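You operate a simulated robot arm through the tools that you are given. There is no shell and no other tool. Be economical: measure what you need, move in short steps, check, and stop when the job is done.

The job below is to be done with a simulated robot arm. You get a single attempt, and the scene is never put back.

## Task
Put the orange compass on the middle shelf under the counter. Fetch the green flat case and set it on the top of the round board. Take the green case and leave it on the big white cold pack. Take the pink cube lamp on the top of the sideboard and put it away on the work end of the timber table. Open the returns bin lid, put the white towel roll in the returns bin and shut the lid again. The order is free. Set down upright: green case, pink cube lamp, white towel roll.

The check looks at the end state, three seconds after you hand in, the way a careful person would. Anything else that was tipped, shoved, dropped, spilled or broken makes it a failure. Lids that push on must go on centred and level and be pressed home; caps that screw on are set level and turned clockwise until they are tight. Flat cloth is picked up by pressing the open fingertips on it (5 to 10 N) and closing them slowly along it; thin cloth reads only 2 to 8 mm in the jaws.

## Robot
A 6-joint arm with a fingered hand on a trunk, on a base that drives. Base frame: it is fixed to the floor where the robot stands at the start and does not move with it; the origin is under the middle of the robot, x ahead of it, y to its left, z up. Units: m, rad, N and s.
Its first joint turns from -2.897 to 2.897 rad. Places, roughly: big white cold pack [1.5, -3, 0.75]; green case [4.5, -3, 0.25]; green flat case [-1, 0, 0.75]; middle shelf under the counter [0.5, 0.2, 0.4]; orange compass [0.5, 0, 1]; pink cube lamp [1.5, -3, 0.75]; returns bin inside [0.4, -1.2, 0.5]; returns bin lid [0.4, -1.2, 0.7]; top of the round board [2, -3, 0.8]; white towel roll [-1, -1.25, 0.75]; work end of the timber table [2.1, 5, 0.8]. Payload 2.3 kg.
The TCP is the grasp point between the finger pads, 0.022 m short of the fingertips. In the tool frame z runs along the fingers and y along their closing line. Largest opening 0.112 m; the body of the gripper starts 0.06 m behind the TCP. The gripper is a hand of 3 fingers: y runs from the thumb to the fingers, the wrist lies at [0, 0, -0.218] in the tool frame.
Orientation is that of the tool frame in the base frame, as [roll, pitch, yaw] about the fixed x, y, z axes, in that order (R = Rz(yaw) Ry(pitch) Rx(roll)). With the fingers straight down and closing along the base's y, the tool's x points along the base's -x, its y along +y and its z along -z.

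## Interface
- The arm moves only by the tool apply_moves. Its argument "motion" is one flat list of numbers, 6 for each row, row after row: the shift along the tool's x, y, z in m, then the turn, a rotation vector about the tool's x, y, z in rad. In form: [tx, ty, tz, ax, ay, az, tx, ty, tz, ax, ay, az, ...]. A call has 1 to 12 rows; each row shifts and turns the commanded pose from where the row before left it, along the tool's axes as they then stand. Rows are played at 5 a second. More than 0.05 m and 0.15 rad between two rows, and nothing of the call is played. Where a pose cannot be reached the arm comes as near as it can. A force on the tool above 40 N (or 10 N above the force at the start of the call, whichever is more), or a blocked arm, ends the call early, and 0.2 s more pass. In this call time passes only in rows, and 0.2 s behind the last. The reply holds the time, the measured pose of the TCP, the force on the tool along the base axes, the opening and the grip force, in the units named above and with some noise, with the torque about the TCP (base axes, N m) and any sound that the robot's microphone picked up, and new pictures: "show" is both (left out), scene, wrist or none.
- Cameras (640 x 400 px; columns grow to the right, rows downward): "scene" is now at [0.0016, 0.1337, 1.5535]; the picture's right is [-0.12, -0.99, 0.00], its down [-0.88, 0.11, -0.46] and it looks along [0.46, -0.05, -0.89] (base axes); focal length 255 px, centre (320, 200). "wrist" rides on the gripper at [0.066, 0.003, -0.08] in the tool frame; the picture's right is [-0.05, 1.00, 0.00], its down [-0.77, -0.04, -0.64] and it looks along [-0.64, -0.03, 0.77] (tool axes); focal length 275 px, centre (320, 200). There is no depth. A picture from a camera that has moved, and an enlarged one, comes with that camera's place and axes in the base frame and with its lens.
- raise_lower(by): slides the trunk up (or, below 0, down) by that many m; the arm and the scene camera ride with it, the base frame stays. It gives what a move gives, with no picture.
- roll_base(legs): drives the robot by 1 to 6 legs, each [ahead, left, turn to the left] in m, m and rad, along the robot's own axes; the way and the turn of a leg run together, so that a leg with both is an arc; at most 1.5 m and 3.142 rad a leg. The arm and the cameras ride along, it lands a little off, and it stops where it bumps. It gives what a move gives, and a new picture of the scene camera.
- set_fingers(finger1, finger2, thumb_bend): sets how far each is bent, from 0 (flat) to 1 (curled in); at 0.3 the hand is open as for a grip, at 0.7 the pads meet at the TCP. One left out holds its place. A second passes; each finger stops where it meets its share of the squeeze, and holds until it gets a number again. It is the only way to open and close the hand. It gives what a move gives, with no picture; readings hold the bend of each and the force on the fingers (four entries, about 0 where the hand has none), thumb and palm.
- aim_head(pan, tilt): turns the head with the scene camera to pan (to the left, within 2.705 rad either way) and tilt (down, from -0.506 to 1.204), counted from straight ahead of the robot. It gives what a move gives, and a new picture of the scene camera.
- close_up(camera, box): a new picture of the part [left, top, right, bottom] of that camera's present view, enlarged. The clock stands still meanwhile.
- hand_in(): hands the job in; it is judged then, once.

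Go step by step. Nothing tells you exact positions but the pictures and the camera data: compare them with the known pose of the tool, close in by small moves and look again before you grip or let go. The budget is 186 turns and 260 pictures, counting those below and the enlarged ones. Unless the task says otherwise, let go and move clear before handing in, and close with one line.

The tools are called after "Call:" by a JSON object that holds its "op" and its "data". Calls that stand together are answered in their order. apply_moves: Moves the arm, as the interface text tells. Its arguments: {"type":"object","properties":{"motion":{"type":"array","items":{"type":"number"}},"show":{"type":"string","enum":["both","scene","wrist","none"]}},"required":["motion"]} The other tools are called the same way: raise_lower (by) slides the trunk up or down; set_fingers (finger1, finger2, thumb_bend) moves the fingers one by one; roll_base (legs) drives the base; aim_head (pan, tilt) turns the head that bears the scene camera; close_up (camera, box) takes an enlarged picture of a part of a camera's view; hand_in () hands the job in.

At the start:

```text
time_s: 0.0
position: [0.2543, 0.1502, 1.1472]
tcp_rot: [3.141, 0.0, 3.141]
wrist_force: [0.3, 0.2, -0.2]
torque: [-0.04, 0.03, 0.0]
finger_gap: 0.1118
gripper_force: 0.1
shape: jaw
bend: [0.3, 0.3, 0.3]
finger forces: [0.0, 0.1, 0.1, 0.0, 0.1, 0.0]
trunk travel left (down, up): [-0.5, 0.09]
robot x, y, heading: [-0.004, -0.0001, 0.001]
head pan, tilt: [-0.119, 1.094]
```

scene: 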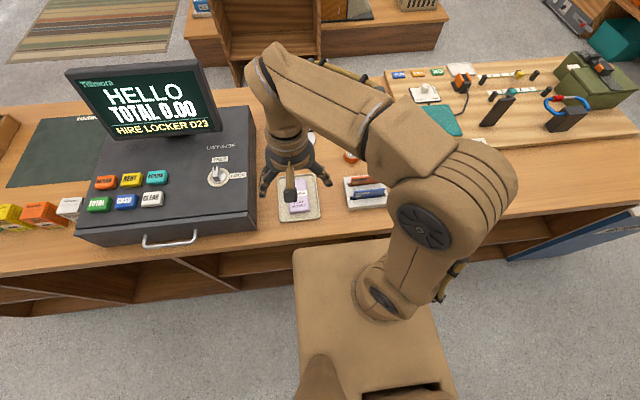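
wrist: 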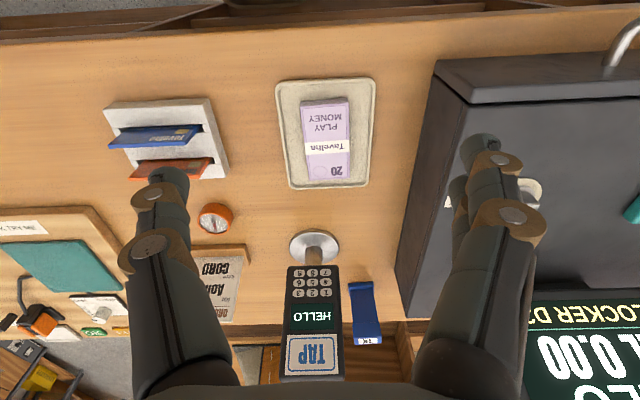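

I see a shop counter ahead with a till, and what may be the orange compass (small orange disc) between the card holder and card reader. I'll look around to learn the layout first.

Call:
{"op": "close_up", "data": {"camera": "wrist", "box": [80, 80, 400, 280]}}

Call:
{"op": "aim_head", "data": {"pan": -1.2, "tilt": 0.5}}

Call:
{"op": "aim_head", "data": {"pan": -2.5, "tilt": 0.5}}

Call:
{"op": "aim_head", "data": {"pan": 2.5, "tilt": 0.5}}

Call:
{"op": "aim_head", "data": {"pan": 0.9, "tilt": 0.3}}

Call:
{"op": "aim_head", "data": {"pan": -0.4, "tilt": 0.2}}

```text
2.00 times, centred on (240, 180) of wrist
camera zoom: at [0.187, 0.1533, 1.2281], right [0.05, 1.0, 0.0], down [0.77, -0.04, 0.64], along [0.64, -0.03, -0.77], focal length 551 px, centre (480, 240)
```

zoom: 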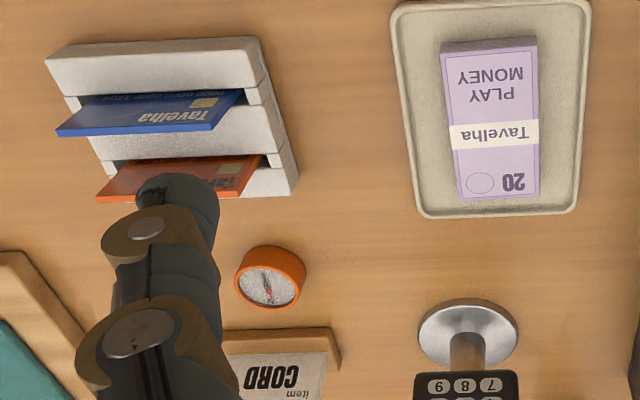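

```text
time_s: 1.3
position: [0.2534, 0.1511, 1.1472]
tcp_rot: [3.14, 0.0, 3.138]
wrist_force: [0.6, -0.1, -0.2]
torque: [0.0, 0.01, 0.01]
finger_gap: 0.112
gripper_force: 0.1
shape: jaw
bend: [0.3, 0.3, 0.3]
finger forces: [0.0, 0.0, 0.0, 0.1, 0.1, 0.0]
trunk travel left (down, up): [-0.5, 0.09]
robot x, y, heading: [-0.0007, -0.0023, -0.003]
head pan, tilt: [-1.201, 0.499]
camera scene: at [-0.0285, 0.0565, 1.6008], right [-0.93, -0.36, 0.0], down [-0.17, 0.45, -0.88], along [0.32, -0.82, -0.48], focal length 255 px, centre (320, 200)
```

scene: 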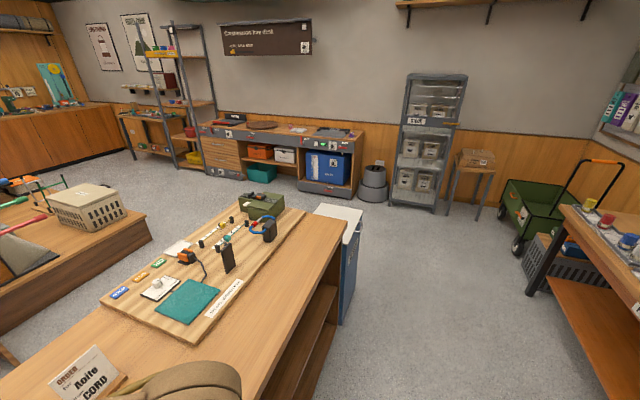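

```text
time_s: 2.8
position: [0.2538, 0.1507, 1.1473]
tcp_rot: [3.139, 0.001, 3.137]
wrist_force: [-0.8, 1.1, -0.1]
torque: [0.03, 0.01, -0.03]
finger_gap: 0.1118
gripper_force: 0.1
shape: jaw
bend: [0.3, 0.3, 0.3]
finger forces: [0.0, 0.0, 0.1, 0.0, 0.0, 0.0]
trunk travel left (down, up): [-0.5, 0.09]
robot x, y, heading: [-0.0014, -0.0024, -0.003]
head pan, tilt: [-2.499, 0.499]
camera scene: at [-0.1343, 0.0867, 1.6009], right [-0.6, 0.8, 0.0], down [0.38, 0.29, -0.88], along [-0.7, -0.53, -0.48], focal length 255 px, centre (320, 200)
```

scene: 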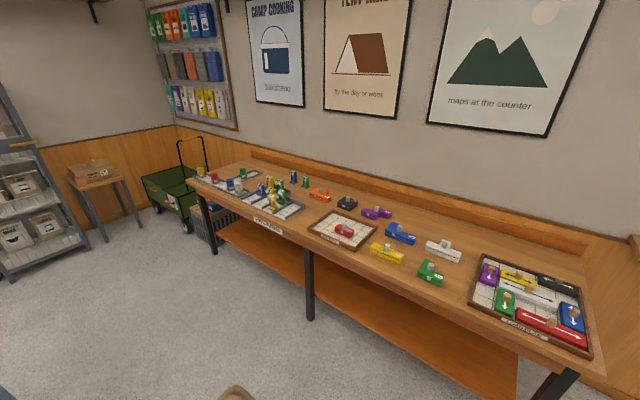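

```text
time_s: 6.7
position: [0.2539, 0.151, 1.1462]
tcp_rot: [3.142, -0.001, 3.138]
wrist_force: [0.6, -0.7, -0.3]
torque: [0.04, 0.01, -0.01]
finger_gap: 0.1119
gripper_force: 0.0
shape: jaw
bend: [0.3, 0.3, 0.3]
finger forces: [0.1, 0.0, 0.0, 0.1, 0.0, 0.0]
trunk travel left (down, up): [-0.5, 0.09]
robot x, y, heading: [0.0021, -0.0034, 0.001]
head pan, tilt: [2.499, 0.499]
camera scene: at [-0.1343, 0.1958, 1.6008], right [0.6, 0.8, 0.0], down [0.38, -0.29, -0.88], along [-0.7, 0.53, -0.48], focal length 255 px, centre (320, 200)
```

scene: 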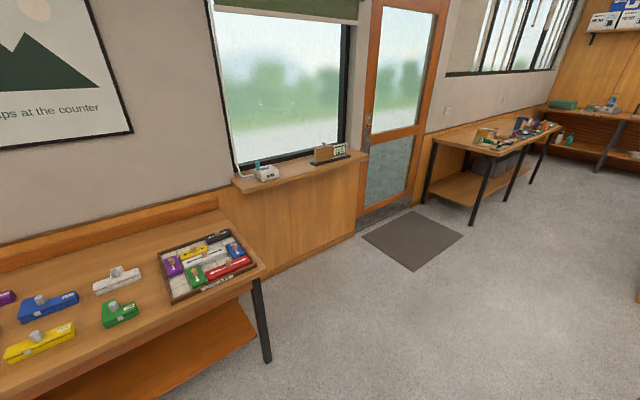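

```text
time_s: 8.4
position: [0.2537, 0.1509, 1.1462]
tcp_rot: [3.139, 0.0, 3.139]
wrist_force: [-0.9, 0.3, -0.7]
torque: [-0.02, -0.02, -0.03]
finger_gap: 0.1118
gripper_force: 0.1
shape: jaw
bend: [0.3, 0.3, 0.3]
finger forces: [0.0, 0.0, 0.0, 0.0, 0.0, 0.1]
trunk travel left (down, up): [-0.5, 0.09]
robot x, y, heading: [0.0012, 0.0004, 0.003]
head pan, tilt: [0.901, 0.3]
camera scene: at [-0.0036, 0.2145, 1.6192], right [0.78, -0.62, 0.0], down [-0.18, -0.23, -0.96], along [0.59, 0.75, -0.3], focal length 255 px, centre (320, 200)
```

scene: 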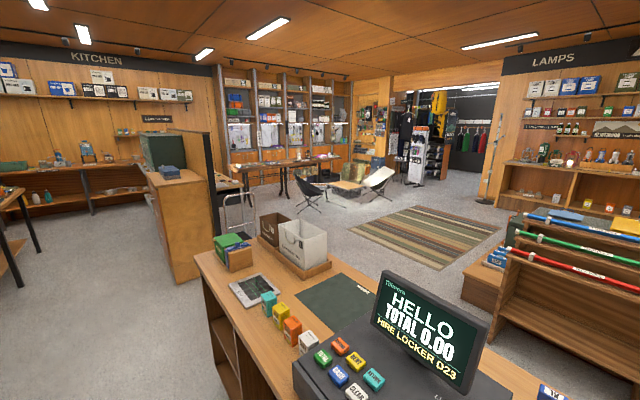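

```text
time_s: 9.9
position: [0.2538, 0.1504, 1.1468]
tcp_rot: [3.141, 0.001, 3.139]
wrist_force: [0.0, 0.3, 0.1]
torque: [0.01, 0.02, 0.01]
finger_gap: 0.1118
gripper_force: 0.0
shape: jaw
bend: [0.3, 0.3, 0.3]
finger forces: [0.1, 0.1, 0.0, 0.1, 0.1, 0.0]
trunk travel left (down, up): [-0.5, 0.09]
robot x, y, heading: [0.0028, -0.0011, 0.003]
head pan, tilt: [-0.4, 0.201]
camera scene: at [0.0244, 0.1051, 1.6285], right [-0.39, -0.92, 0.0], down [-0.18, 0.08, -0.98], along [0.9, -0.38, -0.2], focal length 255 px, centre (320, 200)
```

scene: 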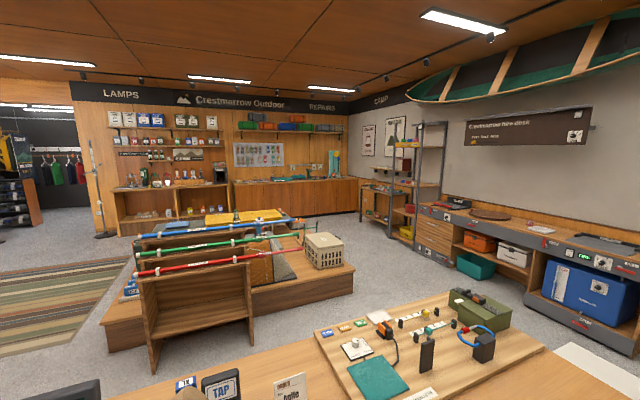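

The compass lies at about (0.43, 0.01) on the counter. I'll move the hand above it while looking down, and learn how far the arm reaches.

Call:
{"op": "apply_moves", "data": {"motion": [-0.017, -0.029, 0, 0, 0, 0, -0.017, -0.029, 0, 0, 0, 0, -0.017, -0.029, 0, 0, 0, 0, -0.017, -0.029, 0, 0, 0, 0, -0.017, -0.029, 0, 0, 0, 0], "show": "wrist"}}

Call:
{"op": "aim_head", "data": {"pan": -0.2, "tilt": 1.0}}

```text
time_s: 11.1
position: [0.3377, 0.0068, 1.1455]
tcp_rot: [3.14, -0.002, 3.141]
wrist_force: [-0.9, 0.0, -0.1]
torque: [0.03, 0.01, -0.02]
finger_gap: 0.1118
gripper_force: 0.1
shape: jaw
bend: [0.3, 0.3, 0.3]
finger forces: [0.1, 0.0, 0.0, 0.0, 0.0, 0.0]
trunk travel left (down, up): [-0.5, 0.09]
robot x, y, heading: [-0.0005, -0.0008, -0.001]
head pan, tilt: [-0.4, 0.201]
camera wrist: at [0.272, 0.0105, 1.2275], right [0.05, 1.0, 0.0], down [0.77, -0.04, 0.63], along [0.63, -0.03, -0.77], focal length 275 px, centre (320, 200)
```

wrist: 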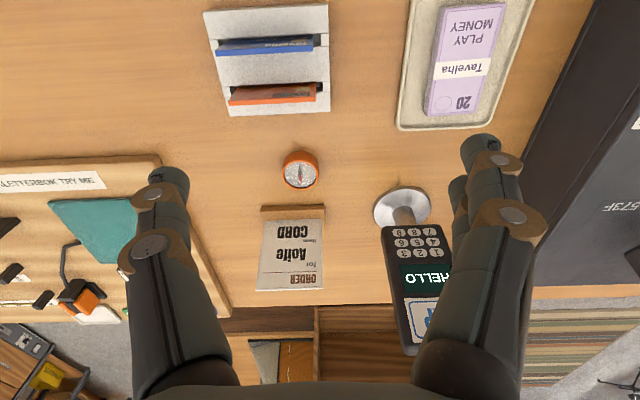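

```text
time_s: 12.2
position: [0.3372, 0.008, 1.1466]
tcp_rot: [3.14, 0.0, 3.14]
wrist_force: [0.0, -0.6, -0.5]
torque: [-0.02, 0.0, 0.01]
finger_gap: 0.1121
gripper_force: 0.1
shape: jaw
bend: [0.3, 0.3, 0.3]
finger forces: [0.1, 0.0, 0.0, 0.0, 0.0, 0.1]
trunk travel left (down, up): [-0.5, 0.09]
robot x, y, heading: [0.0041, 0.0014, -0.006]
head pan, tilt: [-0.201, 1.0]
camera scene: at [0.0069, 0.1273, 1.5598], right [-0.2, -0.98, 0.0], down [-0.82, 0.17, -0.54], along [0.53, -0.11, -0.84], focal length 255 px, centre (320, 200)
```

scene: 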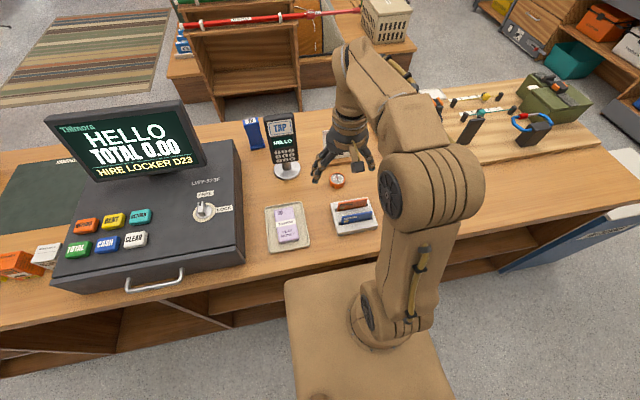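

Triangulating puts the compass near (0.476, -0.026, 0.915). I'll move over it.

Call:
{"op": "apply_moves", "data": {"motion": [-0.028, -0.007, 0, 0, 0, 0, -0.028, -0.007, 0, 0, 0, 0, -0.028, -0.007, 0, 0, 0, 0, -0.028, -0.007, 0, 0, 0, 0, -0.028, -0.007, 0, 0, 0, 0], "show": "wrist"}}

```text
time_s: 13.4
position: [0.4415, -0.0184, 1.1476]
tcp_rot: [3.139, 0.0, 3.14]
wrist_force: [0.5, -0.3, -0.4]
torque: [-0.03, 0.0, -0.01]
finger_gap: 0.1117
gripper_force: 0.0
shape: jaw
bend: [0.3, 0.3, 0.3]
finger forces: [0.0, 0.0, 0.0, 0.0, 0.0, 0.0]
out of reach, approached as far as the arm can: row 4, 5
trunk travel left (down, up): [-0.5, 0.09]
robot x, y, heading: [0.0028, 0.0006, 0.001]
head pan, tilt: [-0.201, 1.0]
camera wrist: at [0.3743, -0.0155, 1.2282], right [0.05, 1.0, 0.0], down [0.77, -0.04, 0.64], along [0.64, -0.03, -0.77], focal length 275 px, centre (320, 200)
```

wrist: 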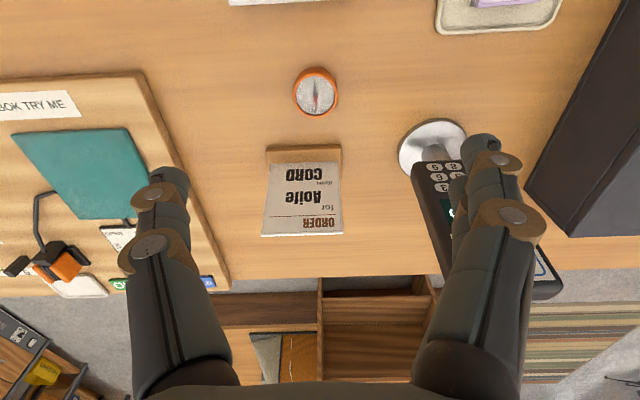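

The arm is at its limit at this height; I'll descend partway and see whether the reach grows.

Call:
{"op": "apply_moves", "data": {"motion": [0, 0, 0.04, 0, 0, 0, 0, 0, 0.04, 0, 0, 0, 0, 0, 0.03, 0, 0, 0, 0, 0, 0.0, 0, 0, 0], "show": "both"}}

```text
time_s: 14.4
position: [0.4393, -0.0211, 1.0373]
tcp_rot: [3.14, -0.001, 3.139]
wrist_force: [-0.2, -0.5, 0.8]
torque: [0.0, -0.01, 0.0]
finger_gap: 0.1122
gripper_force: 0.0
shape: jaw
bend: [0.3, 0.3, 0.3]
finger forces: [0.0, 0.0, 0.0, 0.0, 0.0, 0.1]
trunk travel left (down, up): [-0.5, 0.09]
robot x, y, heading: [0.0008, 0.0005, 0.0]
head pan, tilt: [-0.201, 1.0]
camera scene: at [0.0069, 0.1273, 1.5598], right [-0.2, -0.98, 0.0], down [-0.82, 0.17, -0.54], along [0.53, -0.11, -0.84], focal length 255 px, centre (320, 200)
camera wrist: at [0.3731, -0.0177, 1.1182], right [0.05, 1.0, 0.0], down [0.77, -0.04, 0.64], along [0.64, -0.03, -0.77], focal length 275 px, centre (320, 200)
```

scene: 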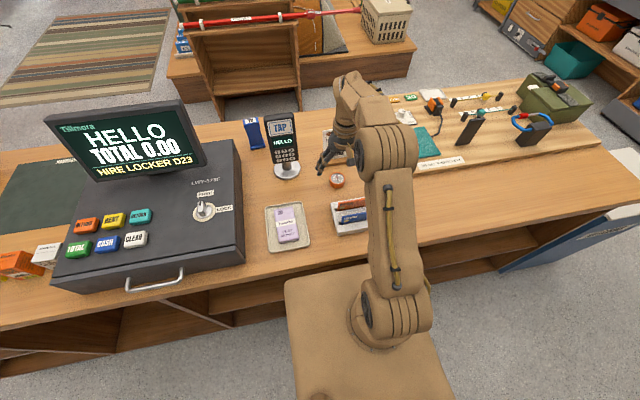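
wrist: 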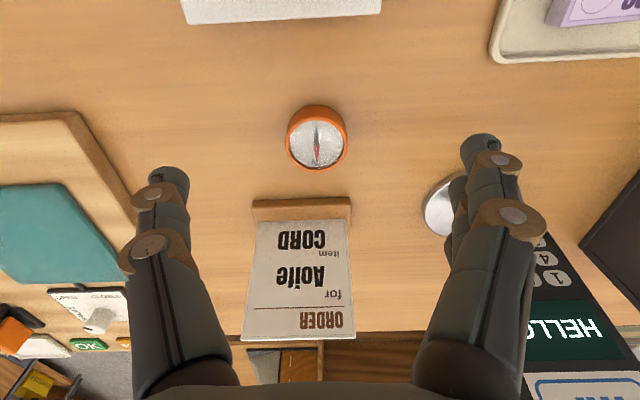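

Compass confirmed at x≈0.477. I'll narrow the hand a little and edge forward.

Call:
{"op": "set_fingers", "data": {"finger1": 0.4, "finger2": 0.4, "thumb_bend": 0.4}}

Call:
{"op": "apply_moves", "data": {"motion": [-0.013, -0.002, 0, 0, 0, 0, -0.013, -0.002, 0, 0, 0, 0, -0.012, 0, 0, 0, 0, 0, 0, 0, 0.0, 0, 0, 0], "show": "wrist"}}

```text
time_s: 15.4
position: [0.4407, -0.0216, 1.0373]
tcp_rot: [3.138, 0.0, 3.14]
wrist_force: [0.3, 0.1, -0.6]
torque: [-0.02, 0.0, 0.02]
finger_gap: 0.0843
gripper_force: 0.0
shape: fingers
bend: [0.4, 0.4, 0.4]
finger forces: [0.0, 0.0, 0.0, 0.0, 0.1, 0.0]
trunk travel left (down, up): [-0.5, 0.09]
robot x, y, heading: [-0.0004, 0.0033, -0.004]
head pan, tilt: [-0.201, 1.0]
```

```text
time_s: 16.4
position: [0.4783, -0.0233, 1.0382]
tcp_rot: [3.138, 0.0, 3.14]
wrist_force: [-0.8, 0.3, 0.3]
torque: [-0.02, 0.02, 0.0]
finger_gap: 0.0844
gripper_force: 0.1
shape: fingers
bend: [0.4, 0.4, 0.4]
finger forces: [0.1, 0.1, 0.0, 0.1, 0.0, 0.0]
trunk travel left (down, up): [-0.5, 0.09]
robot x, y, heading: [-0.0021, -0.004, -0.001]
head pan, tilt: [-0.201, 1.0]
camera wrist: at [0.4112, -0.0214, 1.1187], right [0.05, 1.0, 0.0], down [0.77, -0.04, 0.64], along [0.64, -0.03, -0.77], focal length 275 px, centre (320, 200)
```

wrist: 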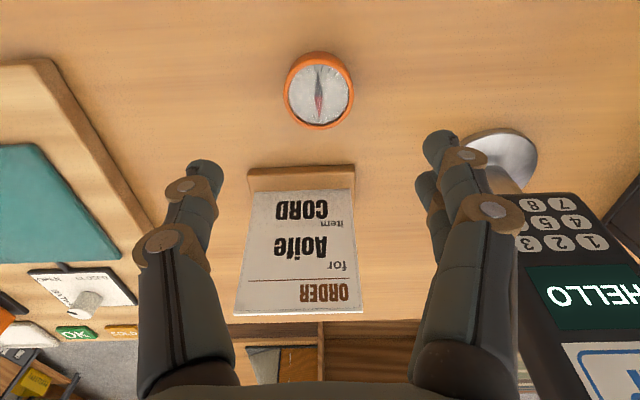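

Aligned over the compass; descending to it.

Call:
{"op": "apply_moves", "data": {"motion": [0, 0, 0.03, 0, 0, 0, 0, 0, 0.03, 0, 0, 0, 0, 0, 0.025, 0, 0, 0, 0, 0, 0.015, 0, 0, 0], "show": "both"}}

```text
time_s: 17.4
position: [0.48, -0.0243, 0.937]
tcp_rot: [3.141, 0.0, 3.139]
wrist_force: [-0.7, 0.9, 0.3]
torque: [0.0, 0.02, -0.02]
finger_gap: 0.0847
gripper_force: 0.1
shape: fingers
bend: [0.4, 0.4, 0.4]
finger forces: [0.0, 0.0, 0.0, 0.0, 0.0, 0.0]
trunk travel left (down, up): [-0.5, 0.09]
robot x, y, heading: [0.0012, -0.0007, -0.003]
head pan, tilt: [-0.201, 1.0]
camera scene: at [0.007, 0.1273, 1.5598], right [-0.2, -0.98, 0.0], down [-0.82, 0.17, -0.54], along [0.53, -0.11, -0.84], focal length 255 px, centre (320, 200)
camera wrist: at [0.4128, -0.0218, 1.0177], right [0.05, 1.0, 0.0], down [0.77, -0.04, 0.64], along [0.64, -0.03, -0.77], focal length 275 px, centre (320, 200)
```

scene: 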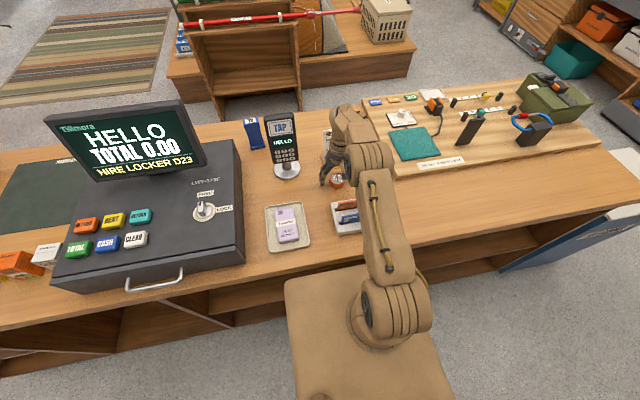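
wrist: 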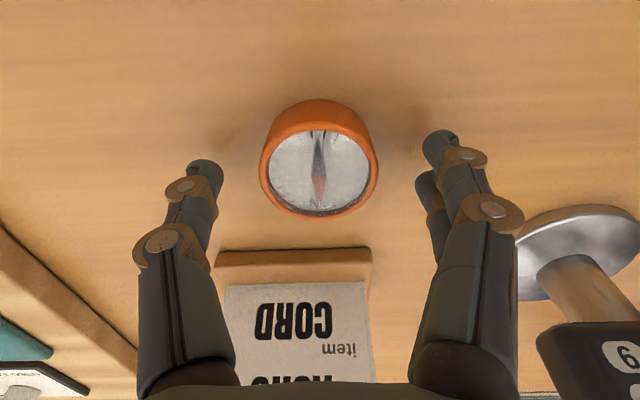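

Well centred. A touch lower, then close gently.

Call:
{"op": "apply_moves", "data": {"motion": [0, 0, 0.009, 0, 0, 0], "show": "none"}}

Call:
{"op": "set_fingers", "data": {"finger1": 0.65, "finger2": 0.65, "thumb_bend": 0.65}}

Call:
{"op": "apply_moves", "data": {"motion": [0, 0, -0.02, 0, 0, 0, 0, 0, -0.02, 0, 0, 0, 0, 0, -0.03, 0, 0, 0, 0, 0, -0.03, 0, 0, 0], "show": "wrist"}}

```text
time_s: 17.8
position: [0.4801, -0.025, 0.9274]
tcp_rot: [3.141, 0.0, 3.14]
wrist_force: [0.1, -0.1, 0.1]
torque: [0.01, 0.0, -0.01]
finger_gap: 0.0846
gripper_force: 0.1
shape: fingers
bend: [0.4, 0.4, 0.4]
finger forces: [0.0, 0.0, 0.0, 0.1, 0.0, 0.0]
trunk travel left (down, up): [-0.5, 0.09]
robot x, y, heading: [0.0013, 0.0001, 0.003]
head pan, tilt: [-0.201, 1.0]
```

```text
time_s: 18.8
position: [0.4794, -0.024, 0.9274]
tcp_rot: [3.141, 0.0, 3.141]
wrist_force: [-0.1, -0.2, 0.4]
torque: [-0.01, -0.01, 0.01]
finger_gap: 0.043
gripper_force: 11.7
shape: fingers
bend: [0.56, 0.56, 0.58]
finger forces: [5.9, 5.8, 0.0, 0.1, 11.6, 0.0]
trunk travel left (down, up): [-0.5, 0.09]
robot x, y, heading: [-0.0021, -0.0045, 0.003]
head pan, tilt: [-0.201, 1.0]
```

```text
time_s: 19.8
position: [0.479, -0.0258, 1.0287]
tcp_rot: [3.141, 0.001, 3.14]
wrist_force: [0.4, -0.7, -0.8]
torque: [-0.01, 0.0, -0.02]
finger_gap: 0.043
gripper_force: 11.7
shape: fingers
bend: [0.56, 0.56, 0.58]
finger forces: [5.9, 5.7, 0.1, 0.1, 11.4, 0.0]
trunk travel left (down, up): [-0.5, 0.09]
robot x, y, heading: [-0.0036, 0.0007, 0.001]
head pan, tilt: [-0.201, 1.0]
camera wrist: at [0.4119, -0.0223, 1.1096], right [0.05, 1.0, 0.0], down [0.77, -0.04, 0.64], along [0.63, -0.03, -0.77], focal length 275 px, centre (320, 200)
```

wrist: 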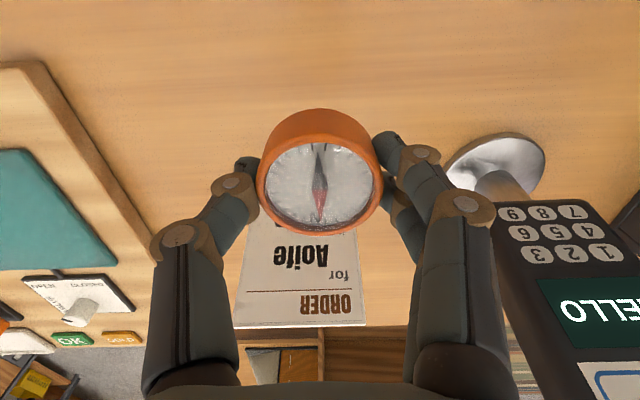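

Compass is held. I'll lift clear, back off, and look at the counter's under-shelves.

Call:
{"op": "apply_moves", "data": {"motion": [0, 0, -0.04, 0, 0, 0, 0, 0, -0.04, 0, 0, 0, 0, 0, -0.04, 0, 0, 0, 0.03, 0, 0, 0, 0, 0, 0.04, 0, 0, 0, 0, 0, 0.04, 0, 0, 0, 0, 0, 0.04, 0, 0, 0, 0, 0, 0.03, 0, 0, 0, 0, 0], "show": "none"}}

Call:
{"op": "roll_base", "data": {"legs": [[-0.4, 0, 0]]}}

Call:
{"op": "aim_head", "data": {"pan": 0.3, "tilt": 0.8}}

```text
time_s: 21.6
position: [0.467, -0.0086, 1.1075]
tcp_rot: [3.138, 0.006, 3.135]
wrist_force: [-0.3, -0.7, -0.4]
torque: [0.0, 0.02, -0.01]
finger_gap: 0.0427
gripper_force: 11.5
shape: fingers
bend: [0.56, 0.56, 0.58]
finger forces: [5.8, 5.8, 0.0, 0.0, 11.3, 0.0]
out of reach, approached as far as the arm can: row 2, 3, 4, 5, 6, 7, 8
trunk travel left (down, up): [-0.5, 0.09]
robot x, y, heading: [-0.0019, 0.0024, 0.002]
head pan, tilt: [-0.201, 1.0]
```

```text
time_s: 24.1
position: [0.0683, -0.0093, 1.1066]
tcp_rot: [3.136, 0.006, 3.135]
wrist_force: [-0.2, 0.0, -0.5]
torque: [0.04, -0.01, 0.01]
finger_gap: 0.0426
gripper_force: 11.8
shape: fingers
bend: [0.56, 0.56, 0.58]
finger forces: [5.8, 5.8, 0.0, 0.0, 11.3, 0.0]
trunk travel left (down, up): [-0.5, 0.09]
robot x, y, heading: [-0.3985, 0.0038, 0.001]
head pan, tilt: [-0.201, 1.0]
camera scene: at [-0.3915, 0.1274, 1.5598], right [-0.2, -0.98, 0.0], down [-0.82, 0.17, -0.54], along [0.53, -0.11, -0.84], focal length 255 px, centre (320, 200)
```

scene: 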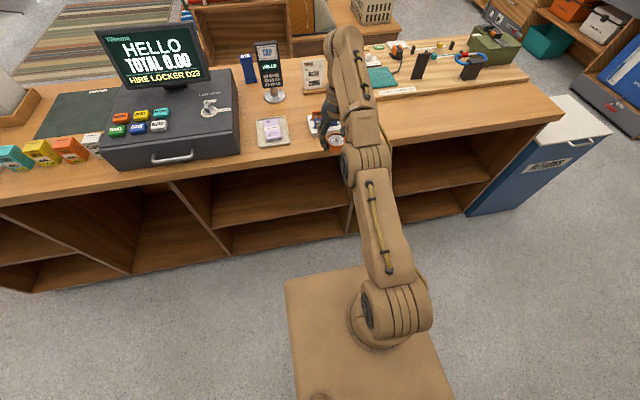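

```text
time_s: 25.0
position: [0.0675, -0.007, 1.1083]
tcp_rot: [3.136, 0.006, 3.137]
wrist_force: [0.6, 1.1, -1.1]
torque: [0.0, 0.0, 0.03]
finger_gap: 0.0431
gripper_force: 11.0
shape: fingers
bend: [0.56, 0.56, 0.58]
finger forces: [5.8, 5.7, 0.0, 0.0, 11.3, 0.1]
trunk travel left (down, up): [-0.5, 0.09]
robot x, y, heading: [-0.3944, 0.0013, 0.001]
head pan, tilt: [0.3, 0.799]
camera scene: at [-0.3821, 0.165, 1.5749], right [0.29, -0.96, 0.0], down [-0.69, -0.21, -0.7], along [0.67, 0.21, -0.72], focal length 255 px, centre (320, 200)
```

scene: 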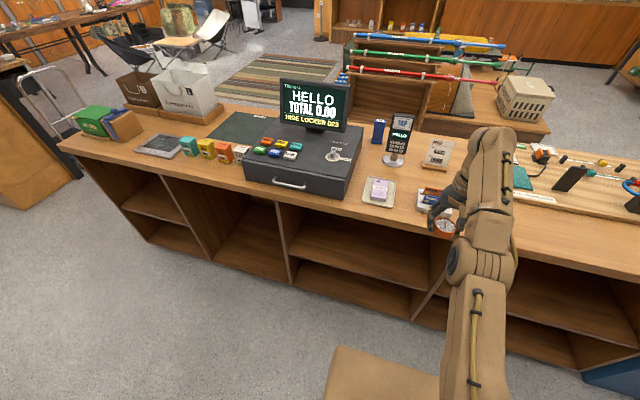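

The middle bay (y≈-0.16…0.53) has a shelf at z≈0.4 with plenty of headroom. I'll shift left, lower the trunk, and tilt the hand forward to slip it in.

Call:
{"op": "roll_base", "data": {"legs": [[0, 0.18, 0]]}}

Call:
{"op": "raise_lower", "data": {"by": -0.5}}

Call:
{"op": "apply_moves", "data": {"motion": [0.02, 0, 0, 0, -0.14, 0, 0.02, 0, 0, 0, -0.14, 0, 0.02, 0, 0, 0, -0.14, 0, 0.02, 0, 0, 0, -0.14, 0, 0, 0, 0, 0, 0, 0], "show": "scene"}}

```text
time_s: 26.5
position: [0.0679, 0.1713, 1.1069]
tcp_rot: [3.137, 0.005, 3.138]
wrist_force: [0.4, 0.2, -0.7]
torque: [-0.02, -0.02, 0.0]
finger_gap: 0.0428
gripper_force: 12.2
shape: fingers
bend: [0.56, 0.56, 0.58]
finger forces: [5.8, 5.8, 0.0, 0.1, 11.3, 0.1]
trunk travel left (down, up): [-0.5, 0.09]
robot x, y, heading: [-0.3956, 0.1795, -0.0]
head pan, tilt: [0.3, 0.799]
camera scene: at [-0.3821, 0.3452, 1.5748], right [0.3, -0.96, 0.0], down [-0.68, -0.21, -0.7], along [0.67, 0.21, -0.72], focal length 255 px, centre (320, 200)
```

scene: 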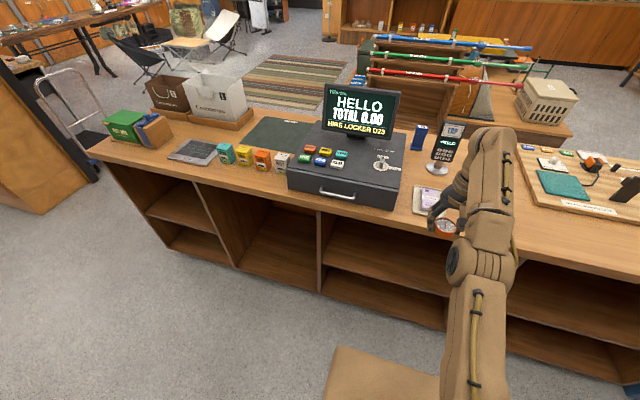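

```text
refused: -0.5 is not a number from -0.4 to 0.4
```

```text
time_s: 27.7
position: [0.0699, 0.1705, 1.1069]
tcp_rot: [3.136, 0.005, 3.138]
wrist_force: [0.4, -0.5, -0.2]
torque: [0.03, -0.01, -0.04]
finger_gap: 0.0428
gripper_force: 11.6
shape: fingers
bend: [0.56, 0.56, 0.58]
finger forces: [5.8, 5.8, 0.0, 0.1, 11.3, 0.1]
out of reach, approached as far as the arm can: row 1, 2, 3, 4
trunk travel left (down, up): [-0.5, 0.09]
robot x, y, heading: [-0.3988, 0.1775, -0.005]
head pan, tilt: [0.3, 0.799]
camera scene: at [-0.3821, 0.3441, 1.5749], right [0.3, -0.96, 0.0], down [-0.68, -0.21, -0.7], along [0.67, 0.21, -0.72], focal length 255 px, centre (320, 200)
```

scene: 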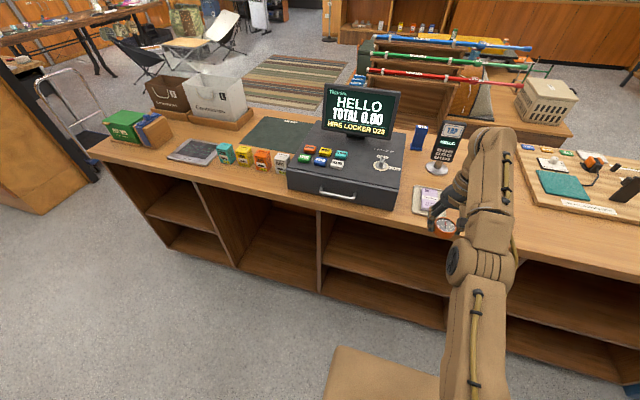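

The arm seems stuck at its reach limit; I'll try small moves down and back to free it.

Call:
{"op": "raise_lower", "data": {"by": -0.3}}

Call:
{"op": "apply_moves", "data": {"motion": [0.0, 0, 0.03, 0, 0, 0, 0.03, 0, 0.02, 0, 0, 0, 0.03, 0, 0.02, 0, 0, 0], "show": "none"}}

```text
time_s: 30.7
position: [0.0677, 0.1711, 0.8067]
tcp_rot: [3.136, 0.006, 3.137]
wrist_force: [-0.1, 0.4, -0.2]
torque: [0.02, -0.01, 0.05]
finger_gap: 0.0426
gripper_force: 11.3
shape: fingers
bend: [0.56, 0.56, 0.58]
finger forces: [5.8, 5.8, 0.0, 0.0, 11.4, 0.0]
trunk travel left (down, up): [-0.2, 0.39]
robot x, y, heading: [-0.3994, 0.1808, 0.001]
head pan, tilt: [0.3, 0.799]
```

```text
time_s: 31.5
position: [0.0775, 0.1697, 0.779]
tcp_rot: [3.137, 0.006, 3.139]
wrist_force: [-0.7, -0.4, -0.4]
torque: [0.02, 0.0, 0.0]
finger_gap: 0.0425
gripper_force: 11.3
shape: fingers
bend: [0.56, 0.56, 0.58]
finger forces: [5.8, 5.7, 0.0, 0.0, 11.3, 0.1]
out of reach, approached as far as the arm can: row 1, 2, 3
trunk travel left (down, up): [-0.2, 0.39]
robot x, y, heading: [-0.3968, 0.1826, -0.0]
head pan, tilt: [0.3, 0.799]
```

Call:
{"op": "apply_moves", "data": {"motion": [0.0, 0, 0.04, 0, 0, 0, 0, 0, 0.04, 0, 0, 0], "show": "none"}}

Call:
{"op": "apply_moves", "data": {"motion": [0.03, 0, 0, 0, 0, 0, 0.03, 0, 0, 0, 0, 0, 0.03, 0, 0, 0, 0, 0], "show": "scene"}}

```text
time_s: 32.1
position: [0.0971, 0.1712, 0.706]
tcp_rot: [3.137, 0.004, 3.137]
wrist_force: [-0.3, 0.1, 0.6]
torque: [0.02, 0.0, 0.01]
finger_gap: 0.0428
gripper_force: 11.2
shape: fingers
bend: [0.56, 0.56, 0.58]
finger forces: [5.8, 5.8, 0.0, 0.1, 11.1, 0.0]
out of reach, approached as far as the arm can: row 1, 2
trunk travel left (down, up): [-0.2, 0.39]
robot x, y, heading: [-0.3997, 0.1761, -0.001]
head pan, tilt: [0.3, 0.799]
```

```text
time_s: 32.9
position: [0.0962, 0.169, 0.7133]
tcp_rot: [3.135, 0.005, 3.136]
wrist_force: [0.8, 0.7, -0.9]
torque: [-0.02, -0.01, -0.03]
finger_gap: 0.0427
gripper_force: 11.4
shape: fingers
bend: [0.56, 0.56, 0.58]
finger forces: [5.8, 5.9, 0.0, 0.0, 11.2, 0.0]
out of reach, approached as far as the arm can: row 1, 2, 3
trunk travel left (down, up): [-0.2, 0.39]
robot x, y, heading: [-0.3973, 0.1797, -0.002]
head pan, tilt: [0.3, 0.799]
camera scene: at [-0.3821, 0.3441, 1.2749], right [0.3, -0.96, 0.0], down [-0.68, -0.21, -0.7], along [0.67, 0.21, -0.72], focal length 255 px, centre (320, 200)
```

scene: 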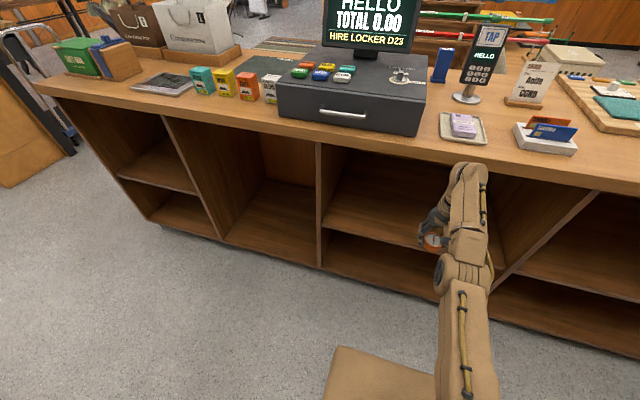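

Call:
{"op": "apply_moves", "data": {"motion": [0.045, 0, 0.02, 0, 0, 0], "show": "none"}}

Call:
{"op": "apply_moves", "data": {"motion": [0.04, 0, 0.03, 0, 0, 0, 0.04, 0, 0.03, 0, 0, 0, 0.04, 0, 0.03, 0, 0, 0], "show": "none"}}

```text
time_s: 33.3
position: [0.0953, 0.1683, 0.7119]
tcp_rot: [3.138, 0.005, 3.138]
wrist_force: [-0.2, 0.2, -0.4]
torque: [0.02, 0.0, 0.01]
finger_gap: 0.0431
gripper_force: 11.4
shape: fingers
bend: [0.56, 0.56, 0.58]
finger forces: [5.8, 5.8, 0.0, 0.0, 11.2, 0.0]
out of reach, approached as far as the arm can: row 1
trunk travel left (down, up): [-0.2, 0.39]
robot x, y, heading: [-0.3965, 0.1777, -0.001]
head pan, tilt: [0.3, 0.799]
```

```text
time_s: 34.1
position: [0.1013, 0.1695, 0.6756]
tcp_rot: [3.136, 0.006, 3.137]
wrist_force: [-0.7, 0.5, -1.0]
torque: [-0.04, -0.03, -0.03]
finger_gap: 0.0425
gripper_force: 11.5
shape: fingers
bend: [0.56, 0.56, 0.58]
finger forces: [5.8, 5.8, 0.0, 0.1, 11.2, 0.0]
out of reach, approached as far as the arm can: row 1, 2, 3
trunk travel left (down, up): [-0.2, 0.39]
robot x, y, heading: [-0.3991, 0.1788, 0.001]
head pan, tilt: [0.3, 0.799]
```

The arm is straight and won't fold inward. I'll try tilting the hand about the wrist to get it off the singular pose.

Call:
{"op": "apply_moves", "data": {"motion": [-0.0304, 0, -0.002, 0, -0.14, 0, -0.0304, 0, -0.002, 0, -0.14, 0], "show": "none"}}

Call:
{"op": "apply_moves", "data": {"motion": [0.03, 0, -0.02, 0, 0, 0, 0.03, 0, -0.02, 0, 0, 0], "show": "none"}}

```text
time_s: 34.7
position: [0.162, 0.1678, 0.6859]
tcp_rot: [3.136, 0.287, 3.134]
wrist_force: [0.1, -0.8, -0.4]
torque: [0.02, 0.0, 0.02]
finger_gap: 0.0427
gripper_force: 11.5
shape: fingers
bend: [0.56, 0.56, 0.58]
finger forces: [5.8, 5.7, 0.0, 0.0, 11.2, 0.0]
trunk travel left (down, up): [-0.2, 0.39]
robot x, y, heading: [-0.3959, 0.1798, -0.002]
head pan, tilt: [0.3, 0.799]
```

```text
time_s: 35.3
position: [0.1561, 0.1649, 0.7185]
tcp_rot: [3.137, 0.285, 3.136]
wrist_force: [-0.5, 0.6, -0.3]
torque: [0.03, -0.02, 0.0]
finger_gap: 0.0425
gripper_force: 11.7
shape: fingers
bend: [0.56, 0.56, 0.58]
finger forces: [5.7, 5.7, 0.0, 0.0, 11.0, 0.0]
out of reach, approached as far as the arm can: row 1, 2
trunk travel left (down, up): [-0.2, 0.39]
robot x, y, heading: [-0.3983, 0.1805, 0.0]
head pan, tilt: [0.3, 0.799]
```

The elbow probably flipped slightly past straight. I'll push outward over the limit and then come down, as happened accidentally earlier when it did work.

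Call:
{"op": "apply_moves", "data": {"motion": [-0.05, 0, 0, 0, 0, 0, -0.05, 0, 0, 0, 0, 0, 0.012, 0, 0.038, 0, 0, 0, 0.012, 0, 0.038, 0, 0, 0, 0.012, 0, 0.038, 0, 0, 0], "show": "none"}}

Call:
{"op": "apply_moves", "data": {"motion": [0.03, 0, 0, 0, 0, 0, 0.03, 0, 0, 0, 0, 0, 0.03, 0, 0, 0, 0, 0], "show": "scene"}}

```text
time_s: 36.5
position: [0.1632, 0.1691, 0.6032]
tcp_rot: [3.137, 0.286, 3.136]
wrist_force: [0.4, -0.1, -0.7]
torque: [0.03, 0.0, -0.01]
finger_gap: 0.0426
gripper_force: 11.1
shape: fingers
bend: [0.56, 0.56, 0.58]
finger forces: [5.8, 5.8, 0.0, 0.0, 11.1, 0.0]
out of reach, approached as far as the arm can: row 1, 2, 3, 4
trunk travel left (down, up): [-0.2, 0.39]
robot x, y, heading: [-0.3966, 0.1815, 0.003]
head pan, tilt: [0.3, 0.799]
```

```text
time_s: 37.3
position: [0.1609, 0.1659, 0.5893]
tcp_rot: [-3.138, 0.281, -3.137]
wrist_force: [-0.7, 0.1, 0.0]
torque: [0.0, 0.01, 0.04]
finger_gap: 0.0425
gripper_force: 11.6
shape: fingers
bend: [0.56, 0.56, 0.58]
finger forces: [5.7, 5.7, 0.0, 0.1, 11.0, 0.0]
out of reach, approached as far as the arm can: row 1, 2, 3
trunk travel left (down, up): [-0.2, 0.39]
robot x, y, heading: [-0.3997, 0.1807, 0.001]
head pan, tilt: [0.3, 0.799]
camera scene: at [-0.3825, 0.3441, 1.2749], right [0.3, -0.96, 0.0], down [-0.68, -0.21, -0.7], along [0.67, 0.21, -0.72], focal length 255 px, centre (320, 200)
```

scene: 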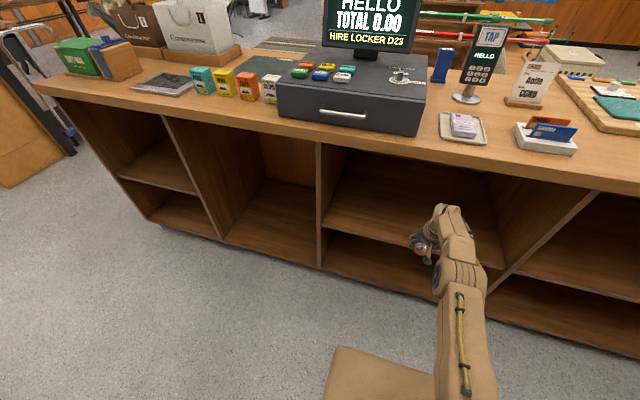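

Still locked radially. I'll back up for room, push out, then immediately pull down-and-in.

Call:
{"op": "roll_base", "data": {"legs": [[-0.15, 0, 0]]}}

Call:
{"op": "apply_moves", "data": {"motion": [-0.05, 0, 0, 0, 0, 0, 0.04, 0, 0.03, 0, 0, 0, 0.04, 0, 0.03, 0, 0, 0], "show": "none"}}

Call:
{"op": "apply_moves", "data": {"motion": [0.04, 0, -0.03, 0, 0, 0, 0.04, 0, -0.03, 0, 0, 0, 0.04, 0, -0.03, 0, 0, 0], "show": "scene"}}

```text
time_s: 38.7
position: [0.0082, 0.1674, 0.5894]
tcp_rot: [-3.14, 0.281, -3.137]
wrist_force: [0.8, 0.5, 0.3]
torque: [0.01, -0.03, -0.01]
finger_gap: 0.0426
gripper_force: 11.4
shape: fingers
bend: [0.56, 0.56, 0.58]
finger forces: [5.9, 5.7, 0.1, 0.0, 11.1, 0.0]
trunk travel left (down, up): [-0.2, 0.39]
robot x, y, heading: [-0.5476, 0.1796, 0.005]
head pan, tilt: [0.3, 0.799]
camera scene: at [-0.5333, 0.344, 1.2749], right [0.3, -0.95, 0.0], down [-0.68, -0.21, -0.7], along [0.67, 0.21, -0.72], focal length 255 px, centre (320, 200)
```

scene: 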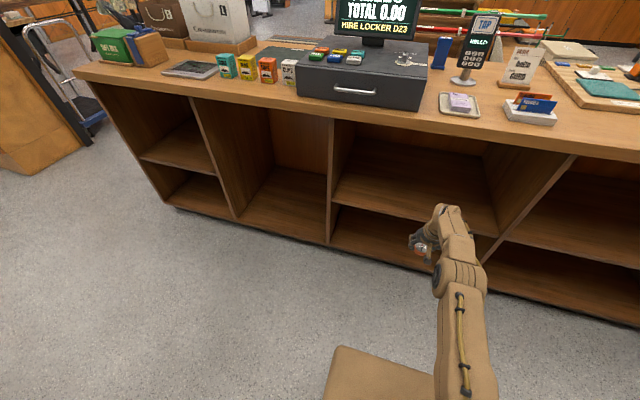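

```text
time_s: 39.5
position: [-0.0421, 0.1693, 0.5245]
tcp_rot: [-3.141, 0.295, -3.138]
wrist_force: [-2.1, -0.6, -1.9]
torque: [-0.03, -0.19, 0.01]
finger_gap: 0.0423
gripper_force: 10.6
shape: fingers
bend: [0.56, 0.57, 0.59]
finger forces: [5.8, 5.7, 0.0, 0.0, 11.1, 0.0]
out of reach, approached as far as the arm can: row 1, 2
trunk travel left (down, up): [-0.2, 0.39]
robot x, y, heading: [-0.5489, 0.1778, -0.004]
head pan, tilt: [0.3, 0.799]
```

```text
time_s: 40.3
position: [-0.1661, 0.169, 0.5874]
tcp_rot: [-3.138, 0.276, -3.132]
wrist_force: [0.7, -0.1, -1.0]
torque: [0.0, -0.02, 0.0]
finger_gap: 0.0422
gripper_force: 11.1
shape: fingers
bend: [0.56, 0.57, 0.59]
finger forces: [5.7, 5.6, 0.1, 0.1, 10.9, 0.0]
out of reach, approached as far as the arm can: row 2, 3
trunk travel left (down, up): [-0.2, 0.39]
robot x, y, heading: [-0.5455, 0.1796, -0.003]
head pan, tilt: [0.3, 0.799]
camera scene: at [-0.534, 0.344, 1.2749], right [0.3, -0.95, 0.0], down [-0.68, -0.21, -0.7], along [0.67, 0.21, -0.72], focal length 255 px, centre (320, 200)
```

scene: 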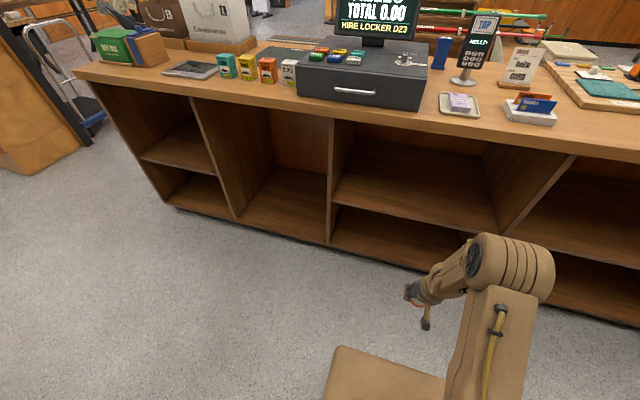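

Freed: the elbow folds again (lesson: never push over the outer limit). Now tilt the hand more and lower for the shelf.

Call:
{"op": "apply_moves", "data": {"motion": [-0.032, 0, -0.002, 0, -0.145, 0, -0.032, 0, -0.002, 0, -0.145, 0], "show": "none"}}

Call:
{"op": "raise_lower", "data": {"by": -0.14}}

Call:
{"op": "aim_head", "data": {"pan": 0.1, "tilt": 0.6}}

```text
time_s: 40.9
position: [-0.0623, 0.174, 0.651]
tcp_rot: [-3.14, 0.562, -3.135]
wrist_force: [-0.1, 0.8, -0.8]
torque: [0.03, 0.01, 0.01]
finger_gap: 0.0422
gripper_force: 11.3
shape: fingers
bend: [0.56, 0.57, 0.59]
finger forces: [5.8, 5.6, 0.0, 0.1, 10.9, 0.0]
out of reach, approached as far as the arm can: row 1, 2
trunk travel left (down, up): [-0.2, 0.39]
robot x, y, heading: [-0.5484, 0.1769, 0.005]
head pan, tilt: [0.3, 0.799]
```

```text
time_s: 42.5
position: [-0.0632, 0.1733, 0.5095]
tcp_rot: [-3.14, 0.56, -3.137]
wrist_force: [0.1, -1.1, -1.0]
torque: [0.03, 0.02, 0.03]
finger_gap: 0.042
gripper_force: 10.7
shape: fingers
bend: [0.56, 0.57, 0.59]
finger forces: [5.6, 5.7, 0.0, 0.1, 10.9, 0.1]
trunk travel left (down, up): [-0.06, 0.53]
robot x, y, heading: [-0.5547, 0.1785, -0.001]
head pan, tilt: [0.3, 0.799]
```

```text
time_s: 43.3
position: [-0.0634, 0.1737, 0.5103]
tcp_rot: [-3.139, 0.559, -3.136]
wrist_force: [-0.5, -1.1, -0.6]
torque: [0.02, 0.0, -0.02]
finger_gap: 0.042
gripper_force: 11.3
shape: fingers
bend: [0.56, 0.57, 0.59]
finger forces: [5.7, 5.5, 0.1, 0.0, 10.8, 0.0]
trunk travel left (down, up): [-0.06, 0.53]
robot x, y, heading: [-0.5478, 0.176, 0.0]
head pan, tilt: [0.099, 0.6]
camera scene: at [-0.5222, 0.329, 1.1517], right [0.1, -0.99, 0.0], down [-0.56, -0.06, -0.82], along [0.82, 0.08, -0.57], focal length 255 px, centre (320, 200)
```

scene: 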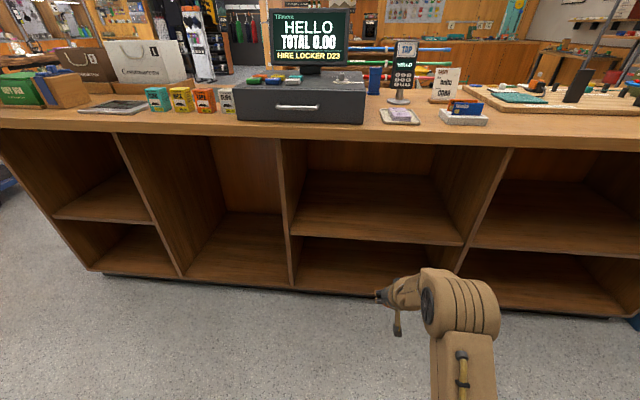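

The shelf's front edge triangulates to about x 0.22, z 0.46. I'll raise a little and drive forward so the hand enters the bay.

Call:
{"op": "raise_lower", "data": {"by": 0.06}}

Call:
{"op": "roll_base", "data": {"legs": [[0.3, 0, 0]]}}

Call:
{"op": "apply_moves", "data": {"motion": [0, 0, 0, 0, 0, 0], "show": "wrist"}}

```text
time_s: 44.3
position: [-0.0611, 0.1726, 0.5704]
tcp_rot: [-3.14, 0.56, -3.134]
wrist_force: [0.1, 0.1, -1.2]
torque: [-0.03, 0.0, -0.05]
finger_gap: 0.0422
gripper_force: 10.8
shape: fingers
bend: [0.56, 0.57, 0.59]
finger forces: [5.6, 5.6, 0.0, 0.0, 10.9, 0.0]
trunk travel left (down, up): [-0.12, 0.47]
robot x, y, heading: [-0.5522, 0.1824, 0.002]
head pan, tilt: [0.099, 0.6]
```

```text
time_s: 46.3
position: [0.2416, 0.1781, 0.5696]
tcp_rot: [-3.138, 0.56, -3.129]
wrist_force: [-0.3, -0.1, -0.5]
torque: [-0.03, 0.01, 0.03]
finger_gap: 0.0421
gripper_force: 11.2
shape: fingers
bend: [0.56, 0.57, 0.59]
finger forces: [5.8, 5.5, 0.0, 0.0, 10.9, 0.0]
trunk travel left (down, up): [-0.12, 0.47]
robot x, y, heading: [-0.245, 0.182, 0.007]
head pan, tilt: [0.099, 0.6]
camera scene: at [-0.2206, 0.3304, 1.2118], right [0.11, -0.99, 0.0], down [-0.56, -0.06, -0.83], along [0.82, 0.09, -0.56], focal length 255 px, centre (320, 200)
```

scene: 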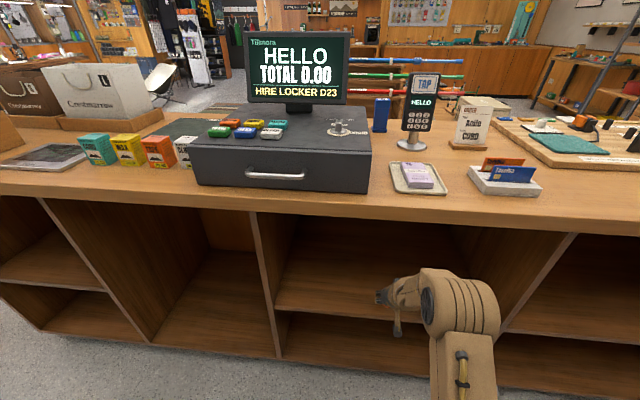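

```text
time_s: 46.7
position: [0.2412, 0.1772, 0.5696]
tcp_rot: [-3.14, 0.561, -3.129]
wrist_force: [1.0, -0.5, -0.2]
torque: [0.01, 0.0, -0.02]
finger_gap: 0.042
gripper_force: 11.1
shape: fingers
bend: [0.56, 0.57, 0.59]
finger forces: [5.7, 5.6, 0.0, 0.0, 10.8, 0.0]
trunk travel left (down, up): [-0.12, 0.47]
robot x, y, heading: [-0.245, 0.1809, 0.004]
head pan, tilt: [0.099, 0.6]
camera wrist: at [0.1409, 0.1794, 0.6035], right [0.03, 1.0, 0.02], down [0.32, -0.03, 0.95], along [0.95, -0.02, -0.32], focal length 275 px, centre (320, 200)
```

wrist: 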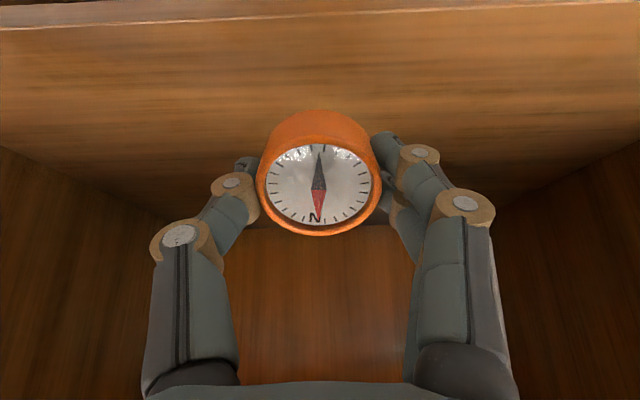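

The hand is at the bay mouth. Creep forward 0.09 and check.

Call:
{"op": "roll_base", "data": {"legs": [[0.09, 0, 0]]}}

Call:
{"op": "apply_moves", "data": {"motion": [0, 0, 0, 0, 0, 0], "show": "wrist"}}

```text
time_s: 47.8
position: [0.3314, 0.1774, 0.5699]
tcp_rot: [-3.14, 0.56, -3.131]
wrist_force: [-0.2, 0.1, -0.8]
torque: [0.04, 0.04, -0.02]
finger_gap: 0.0421
gripper_force: 11.9
shape: fingers
bend: [0.56, 0.57, 0.59]
finger forces: [5.7, 5.6, 0.1, 0.0, 11.0, 0.0]
trunk travel left (down, up): [-0.12, 0.47]
robot x, y, heading: [-0.1553, 0.1818, 0.009]
head pan, tilt: [0.099, 0.6]
camera scene: at [-0.1304, 0.331, 1.2118], right [0.11, -0.99, 0.0], down [-0.56, -0.06, -0.83], along [0.82, 0.09, -0.56], focal length 255 px, centre (320, 200)
```

scene: 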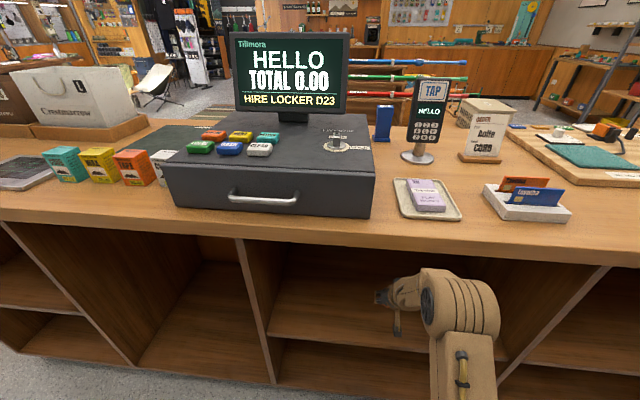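

```text
time_s: 48.2
position: [0.3307, 0.1774, 0.5701]
tcp_rot: [-3.14, 0.559, -3.13]
wrist_force: [0.9, -0.1, -0.3]
torque: [0.02, 0.02, -0.01]
finger_gap: 0.0421
gripper_force: 11.0
shape: fingers
bend: [0.56, 0.57, 0.59]
finger forces: [5.7, 5.6, 0.0, 0.0, 10.9, 0.0]
trunk travel left (down, up): [-0.12, 0.47]
robot x, y, heading: [-0.1539, 0.181, 0.01]
head pan, tilt: [0.099, 0.6]
camera wrist: at [0.231, 0.1797, 0.6035], right [0.03, 1.0, 0.02], down [0.32, -0.03, 0.95], along [0.95, -0.02, -0.32], focal length 275 px, centre (320, 200)
```

wrist: 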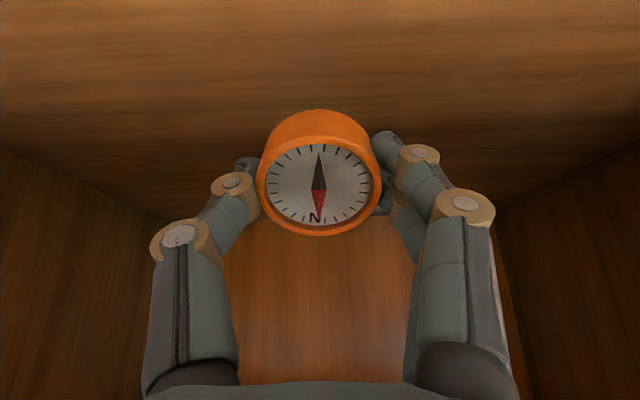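

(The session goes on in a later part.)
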